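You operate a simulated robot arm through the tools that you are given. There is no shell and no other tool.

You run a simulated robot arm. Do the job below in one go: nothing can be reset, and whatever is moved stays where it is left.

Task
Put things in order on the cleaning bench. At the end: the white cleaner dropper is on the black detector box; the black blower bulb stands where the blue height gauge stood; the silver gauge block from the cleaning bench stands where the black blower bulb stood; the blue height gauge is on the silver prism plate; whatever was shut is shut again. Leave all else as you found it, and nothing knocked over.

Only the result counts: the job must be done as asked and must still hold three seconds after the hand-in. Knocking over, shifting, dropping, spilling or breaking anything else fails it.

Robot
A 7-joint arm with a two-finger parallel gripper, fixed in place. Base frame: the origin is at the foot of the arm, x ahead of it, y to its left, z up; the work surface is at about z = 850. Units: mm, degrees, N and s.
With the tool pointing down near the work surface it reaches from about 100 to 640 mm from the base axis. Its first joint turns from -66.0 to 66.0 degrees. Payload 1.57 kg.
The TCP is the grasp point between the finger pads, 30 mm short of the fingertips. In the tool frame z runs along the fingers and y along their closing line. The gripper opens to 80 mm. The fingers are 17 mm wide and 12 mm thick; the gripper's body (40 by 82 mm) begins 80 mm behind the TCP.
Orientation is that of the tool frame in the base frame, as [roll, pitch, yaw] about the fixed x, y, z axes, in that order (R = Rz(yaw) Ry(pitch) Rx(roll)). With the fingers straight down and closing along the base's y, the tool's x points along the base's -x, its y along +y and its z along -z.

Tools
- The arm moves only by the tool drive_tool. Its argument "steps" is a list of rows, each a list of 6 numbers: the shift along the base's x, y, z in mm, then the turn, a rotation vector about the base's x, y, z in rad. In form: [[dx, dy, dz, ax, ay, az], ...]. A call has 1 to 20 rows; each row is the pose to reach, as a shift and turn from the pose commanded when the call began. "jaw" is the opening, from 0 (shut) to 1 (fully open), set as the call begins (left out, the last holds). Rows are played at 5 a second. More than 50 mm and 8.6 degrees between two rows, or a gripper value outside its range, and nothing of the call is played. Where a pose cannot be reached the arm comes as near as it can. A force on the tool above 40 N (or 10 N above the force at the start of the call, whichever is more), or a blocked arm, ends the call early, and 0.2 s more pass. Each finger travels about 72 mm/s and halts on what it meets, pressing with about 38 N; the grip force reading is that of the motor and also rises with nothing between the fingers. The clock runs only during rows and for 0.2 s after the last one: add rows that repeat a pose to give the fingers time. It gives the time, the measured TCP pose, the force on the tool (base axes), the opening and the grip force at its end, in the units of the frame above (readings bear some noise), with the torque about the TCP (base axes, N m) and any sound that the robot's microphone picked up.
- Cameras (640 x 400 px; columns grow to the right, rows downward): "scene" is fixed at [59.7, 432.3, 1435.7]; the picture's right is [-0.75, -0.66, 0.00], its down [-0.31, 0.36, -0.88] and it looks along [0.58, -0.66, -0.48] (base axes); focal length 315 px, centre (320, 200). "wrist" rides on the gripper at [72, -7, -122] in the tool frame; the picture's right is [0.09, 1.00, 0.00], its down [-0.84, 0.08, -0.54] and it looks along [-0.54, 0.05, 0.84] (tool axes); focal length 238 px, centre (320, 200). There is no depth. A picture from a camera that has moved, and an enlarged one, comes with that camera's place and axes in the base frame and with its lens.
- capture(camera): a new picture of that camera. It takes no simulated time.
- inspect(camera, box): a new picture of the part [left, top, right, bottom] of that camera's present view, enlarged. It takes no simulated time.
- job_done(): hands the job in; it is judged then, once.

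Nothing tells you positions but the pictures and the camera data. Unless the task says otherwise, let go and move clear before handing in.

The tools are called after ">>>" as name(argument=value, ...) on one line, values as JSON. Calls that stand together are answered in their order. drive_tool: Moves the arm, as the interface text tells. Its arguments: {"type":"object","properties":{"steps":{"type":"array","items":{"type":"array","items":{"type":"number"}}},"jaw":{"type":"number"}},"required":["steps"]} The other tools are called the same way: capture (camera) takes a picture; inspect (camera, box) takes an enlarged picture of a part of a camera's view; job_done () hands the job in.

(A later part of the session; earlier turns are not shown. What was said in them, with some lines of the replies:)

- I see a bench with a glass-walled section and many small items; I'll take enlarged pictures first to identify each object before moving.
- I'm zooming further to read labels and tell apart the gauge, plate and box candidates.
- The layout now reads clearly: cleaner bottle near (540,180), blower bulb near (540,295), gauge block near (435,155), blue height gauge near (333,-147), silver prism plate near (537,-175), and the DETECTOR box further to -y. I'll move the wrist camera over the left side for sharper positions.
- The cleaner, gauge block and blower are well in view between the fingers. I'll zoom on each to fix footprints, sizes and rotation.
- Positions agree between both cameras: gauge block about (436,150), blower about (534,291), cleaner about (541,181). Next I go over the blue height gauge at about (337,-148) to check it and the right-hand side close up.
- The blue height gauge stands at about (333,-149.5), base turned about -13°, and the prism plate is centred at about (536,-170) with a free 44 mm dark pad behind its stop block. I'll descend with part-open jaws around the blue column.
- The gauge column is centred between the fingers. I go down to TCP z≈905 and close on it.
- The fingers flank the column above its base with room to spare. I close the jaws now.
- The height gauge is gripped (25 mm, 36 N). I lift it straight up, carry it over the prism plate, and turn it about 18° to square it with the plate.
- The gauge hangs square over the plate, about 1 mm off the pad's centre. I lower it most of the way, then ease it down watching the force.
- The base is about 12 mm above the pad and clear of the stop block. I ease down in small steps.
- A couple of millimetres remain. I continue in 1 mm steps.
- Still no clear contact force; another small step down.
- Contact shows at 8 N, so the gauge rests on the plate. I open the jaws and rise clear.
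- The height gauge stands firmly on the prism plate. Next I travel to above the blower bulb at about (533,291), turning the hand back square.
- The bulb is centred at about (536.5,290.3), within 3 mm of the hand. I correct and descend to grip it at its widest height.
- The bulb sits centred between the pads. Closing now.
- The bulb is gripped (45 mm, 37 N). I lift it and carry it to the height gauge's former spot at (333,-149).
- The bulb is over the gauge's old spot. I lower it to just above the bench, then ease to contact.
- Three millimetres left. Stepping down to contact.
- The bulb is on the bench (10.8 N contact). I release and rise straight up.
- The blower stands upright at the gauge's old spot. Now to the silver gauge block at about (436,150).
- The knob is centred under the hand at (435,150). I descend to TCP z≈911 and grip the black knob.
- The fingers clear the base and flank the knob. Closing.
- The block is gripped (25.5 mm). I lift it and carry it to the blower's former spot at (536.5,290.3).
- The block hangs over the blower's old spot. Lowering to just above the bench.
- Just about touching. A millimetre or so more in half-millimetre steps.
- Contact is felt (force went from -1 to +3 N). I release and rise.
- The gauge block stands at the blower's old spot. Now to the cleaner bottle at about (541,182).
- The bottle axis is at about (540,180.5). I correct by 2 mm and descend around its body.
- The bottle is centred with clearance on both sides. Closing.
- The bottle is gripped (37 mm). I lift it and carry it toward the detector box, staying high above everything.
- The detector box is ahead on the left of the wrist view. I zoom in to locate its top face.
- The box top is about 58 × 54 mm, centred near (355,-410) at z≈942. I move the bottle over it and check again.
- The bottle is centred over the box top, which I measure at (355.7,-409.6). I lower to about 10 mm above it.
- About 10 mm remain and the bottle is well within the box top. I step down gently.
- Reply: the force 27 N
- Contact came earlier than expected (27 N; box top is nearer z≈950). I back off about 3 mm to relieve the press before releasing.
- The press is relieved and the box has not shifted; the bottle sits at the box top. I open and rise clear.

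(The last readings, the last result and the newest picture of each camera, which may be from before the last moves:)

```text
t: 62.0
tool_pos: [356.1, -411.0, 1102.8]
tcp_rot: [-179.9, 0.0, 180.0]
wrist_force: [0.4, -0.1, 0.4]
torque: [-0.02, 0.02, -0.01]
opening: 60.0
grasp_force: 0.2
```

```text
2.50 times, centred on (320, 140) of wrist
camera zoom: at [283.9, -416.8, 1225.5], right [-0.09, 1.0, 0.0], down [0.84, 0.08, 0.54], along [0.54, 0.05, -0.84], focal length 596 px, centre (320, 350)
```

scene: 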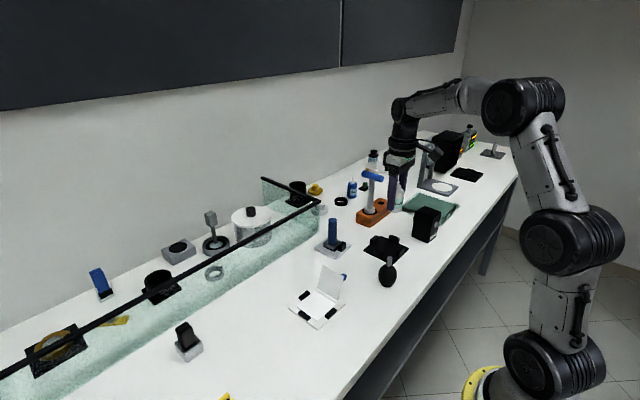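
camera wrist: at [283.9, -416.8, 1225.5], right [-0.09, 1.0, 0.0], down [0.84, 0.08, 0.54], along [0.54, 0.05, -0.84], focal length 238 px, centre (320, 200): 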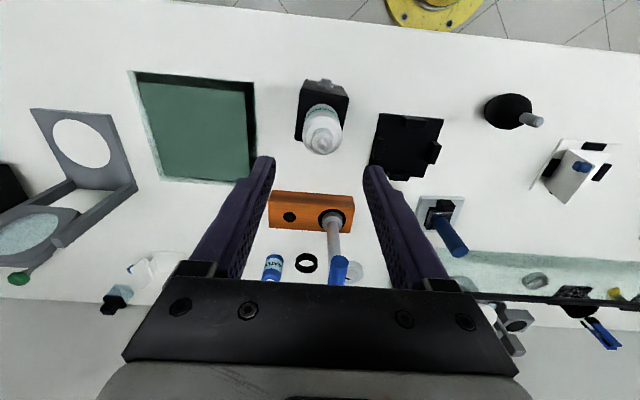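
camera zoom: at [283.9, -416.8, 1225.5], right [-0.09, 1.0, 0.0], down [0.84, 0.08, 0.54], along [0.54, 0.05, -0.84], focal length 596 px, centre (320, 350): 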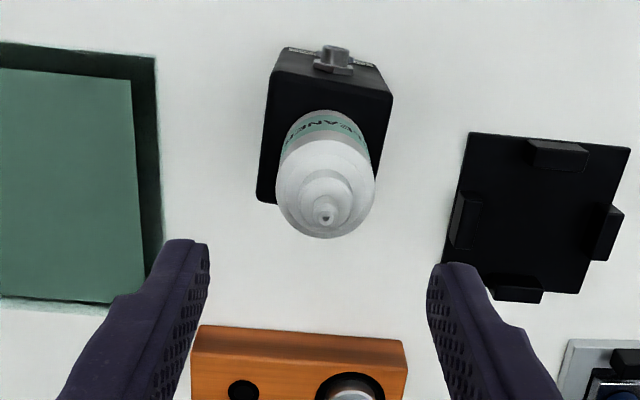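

The cleaner bottle stands centred on the detector box, and the box has not moved. I retreat to the start pose and take final check pictures.

>>> drive_tool(steps=[[0, 0, 30, 0, 0, 0], [2, 15, 60, 0, 0, 0], [4, 50, 80, 0, 0, 0], [7, 86, 95, 0, 0, 0], [10, 122, 105, 0, 0, 0], [13, 158, 115, 0, 0, 0], [16, 194, 125, 0, 0, 0], [18, 230, 129, 0, 0, 0], [20, 266, 129, 0, 0, 0], [23, 302, 129, 0, 0, 0], [26, 340, 129, 0, 0, 0], [26, 340, 129, 0, 0, 0], [26, 340, 129, 0, 0, 0]])

>>> capture(camera="scene")

>>> capture(camera="wrist")

>>> inspect(camera="scene", box=[140, 180, 460, 370])

>>> inspect(camera="scene", box=[300, 120, 520, 258])

```text
t: 64.8
tool_pos: [382.9, -68.6, 1231.1]
tcp_rot: [-179.9, -0.1, 179.9]
wrist_force: [0.0, 0.0, 0.0]
torque: [0.01, 0.03, 0.02]
opening: 59.8
grasp_force: 0.2
```

```text
taken
```

scene: 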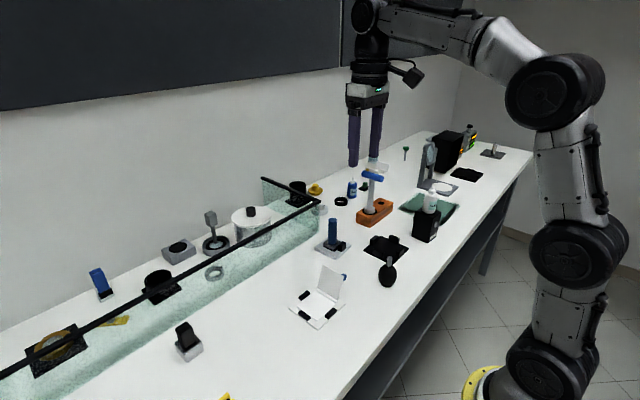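

```text
taken
camera wrist: at [309.3, -74.4, 1353.9], right [-0.09, 1.0, 0.0], down [0.84, 0.08, 0.54], along [0.54, 0.05, -0.84], focal length 238 px, centre (320, 200)
```

wrist: 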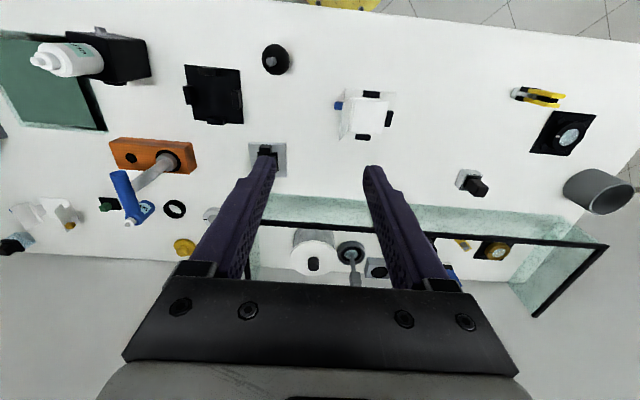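

```text
2.00 times, centred on (300, 275) of scene
camera zoom: at [59.7, 432.3, 1435.7], right [-0.75, -0.66, 0.0], down [-0.31, 0.36, -0.88], along [0.58, -0.66, -0.48], focal length 630 px, centre (360, 50)
```

zoom: 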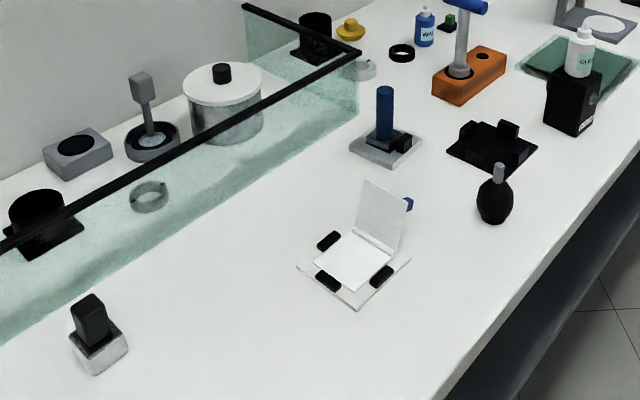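

```text
2.90 times, centred on (410, 189) of scene
camera zoom: at [59.7, 432.3, 1435.7], right [-0.75, -0.66, 0.0], down [-0.31, 0.36, -0.88], along [0.58, -0.66, -0.48], focal length 912 px, centre (59, 232)
```

zoom: 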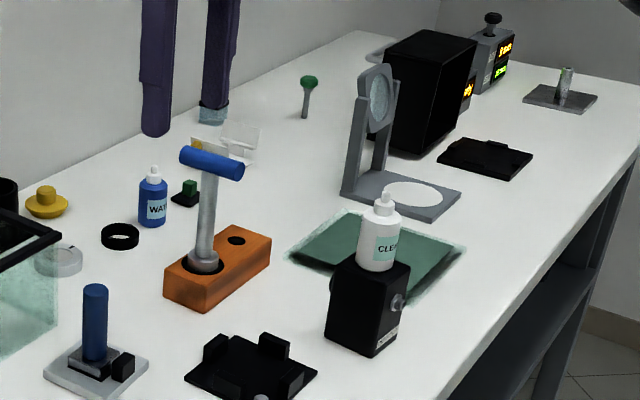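

All four items are in place and upright: cleaner on the detector box, height gauge on the prism plate, blower at the gauge's old spot, gauge block at the blower's old spot. Nothing shut was opened and nothing else has moved, so I hand the job in.

>>> job_done()

```text
The job is handed in.
```

The four items are where you asked, all upright, and the job is handed in. The final pictures show nothing else moved or knocked over.

- **White cleaner dropper:** stands centred on top of the black detector box. It touched down harder than planned, at about 27 N. I backed off before letting go, and the box did not shift.
- **Blue height gauge:** stands on the dark pad of the silver prism plate, turned to line up with the plate and clear of its black stop block.
- **Black blower bulb:** stands where the height gauge stood, within about a millimetre by my measurement.
- **Silver gauge block:** stands where the blower bulb stood, within about 2 mm.

I took the gauge block to be the silver block with the black knob, and the height gauge to be the blue column on the square silver base.

I opened nothing, so there was nothing to shut again. The white hinged box was already open at the start, and I left it that way. The arm is back at its start pose, clear of the bench, with the gripper empty.
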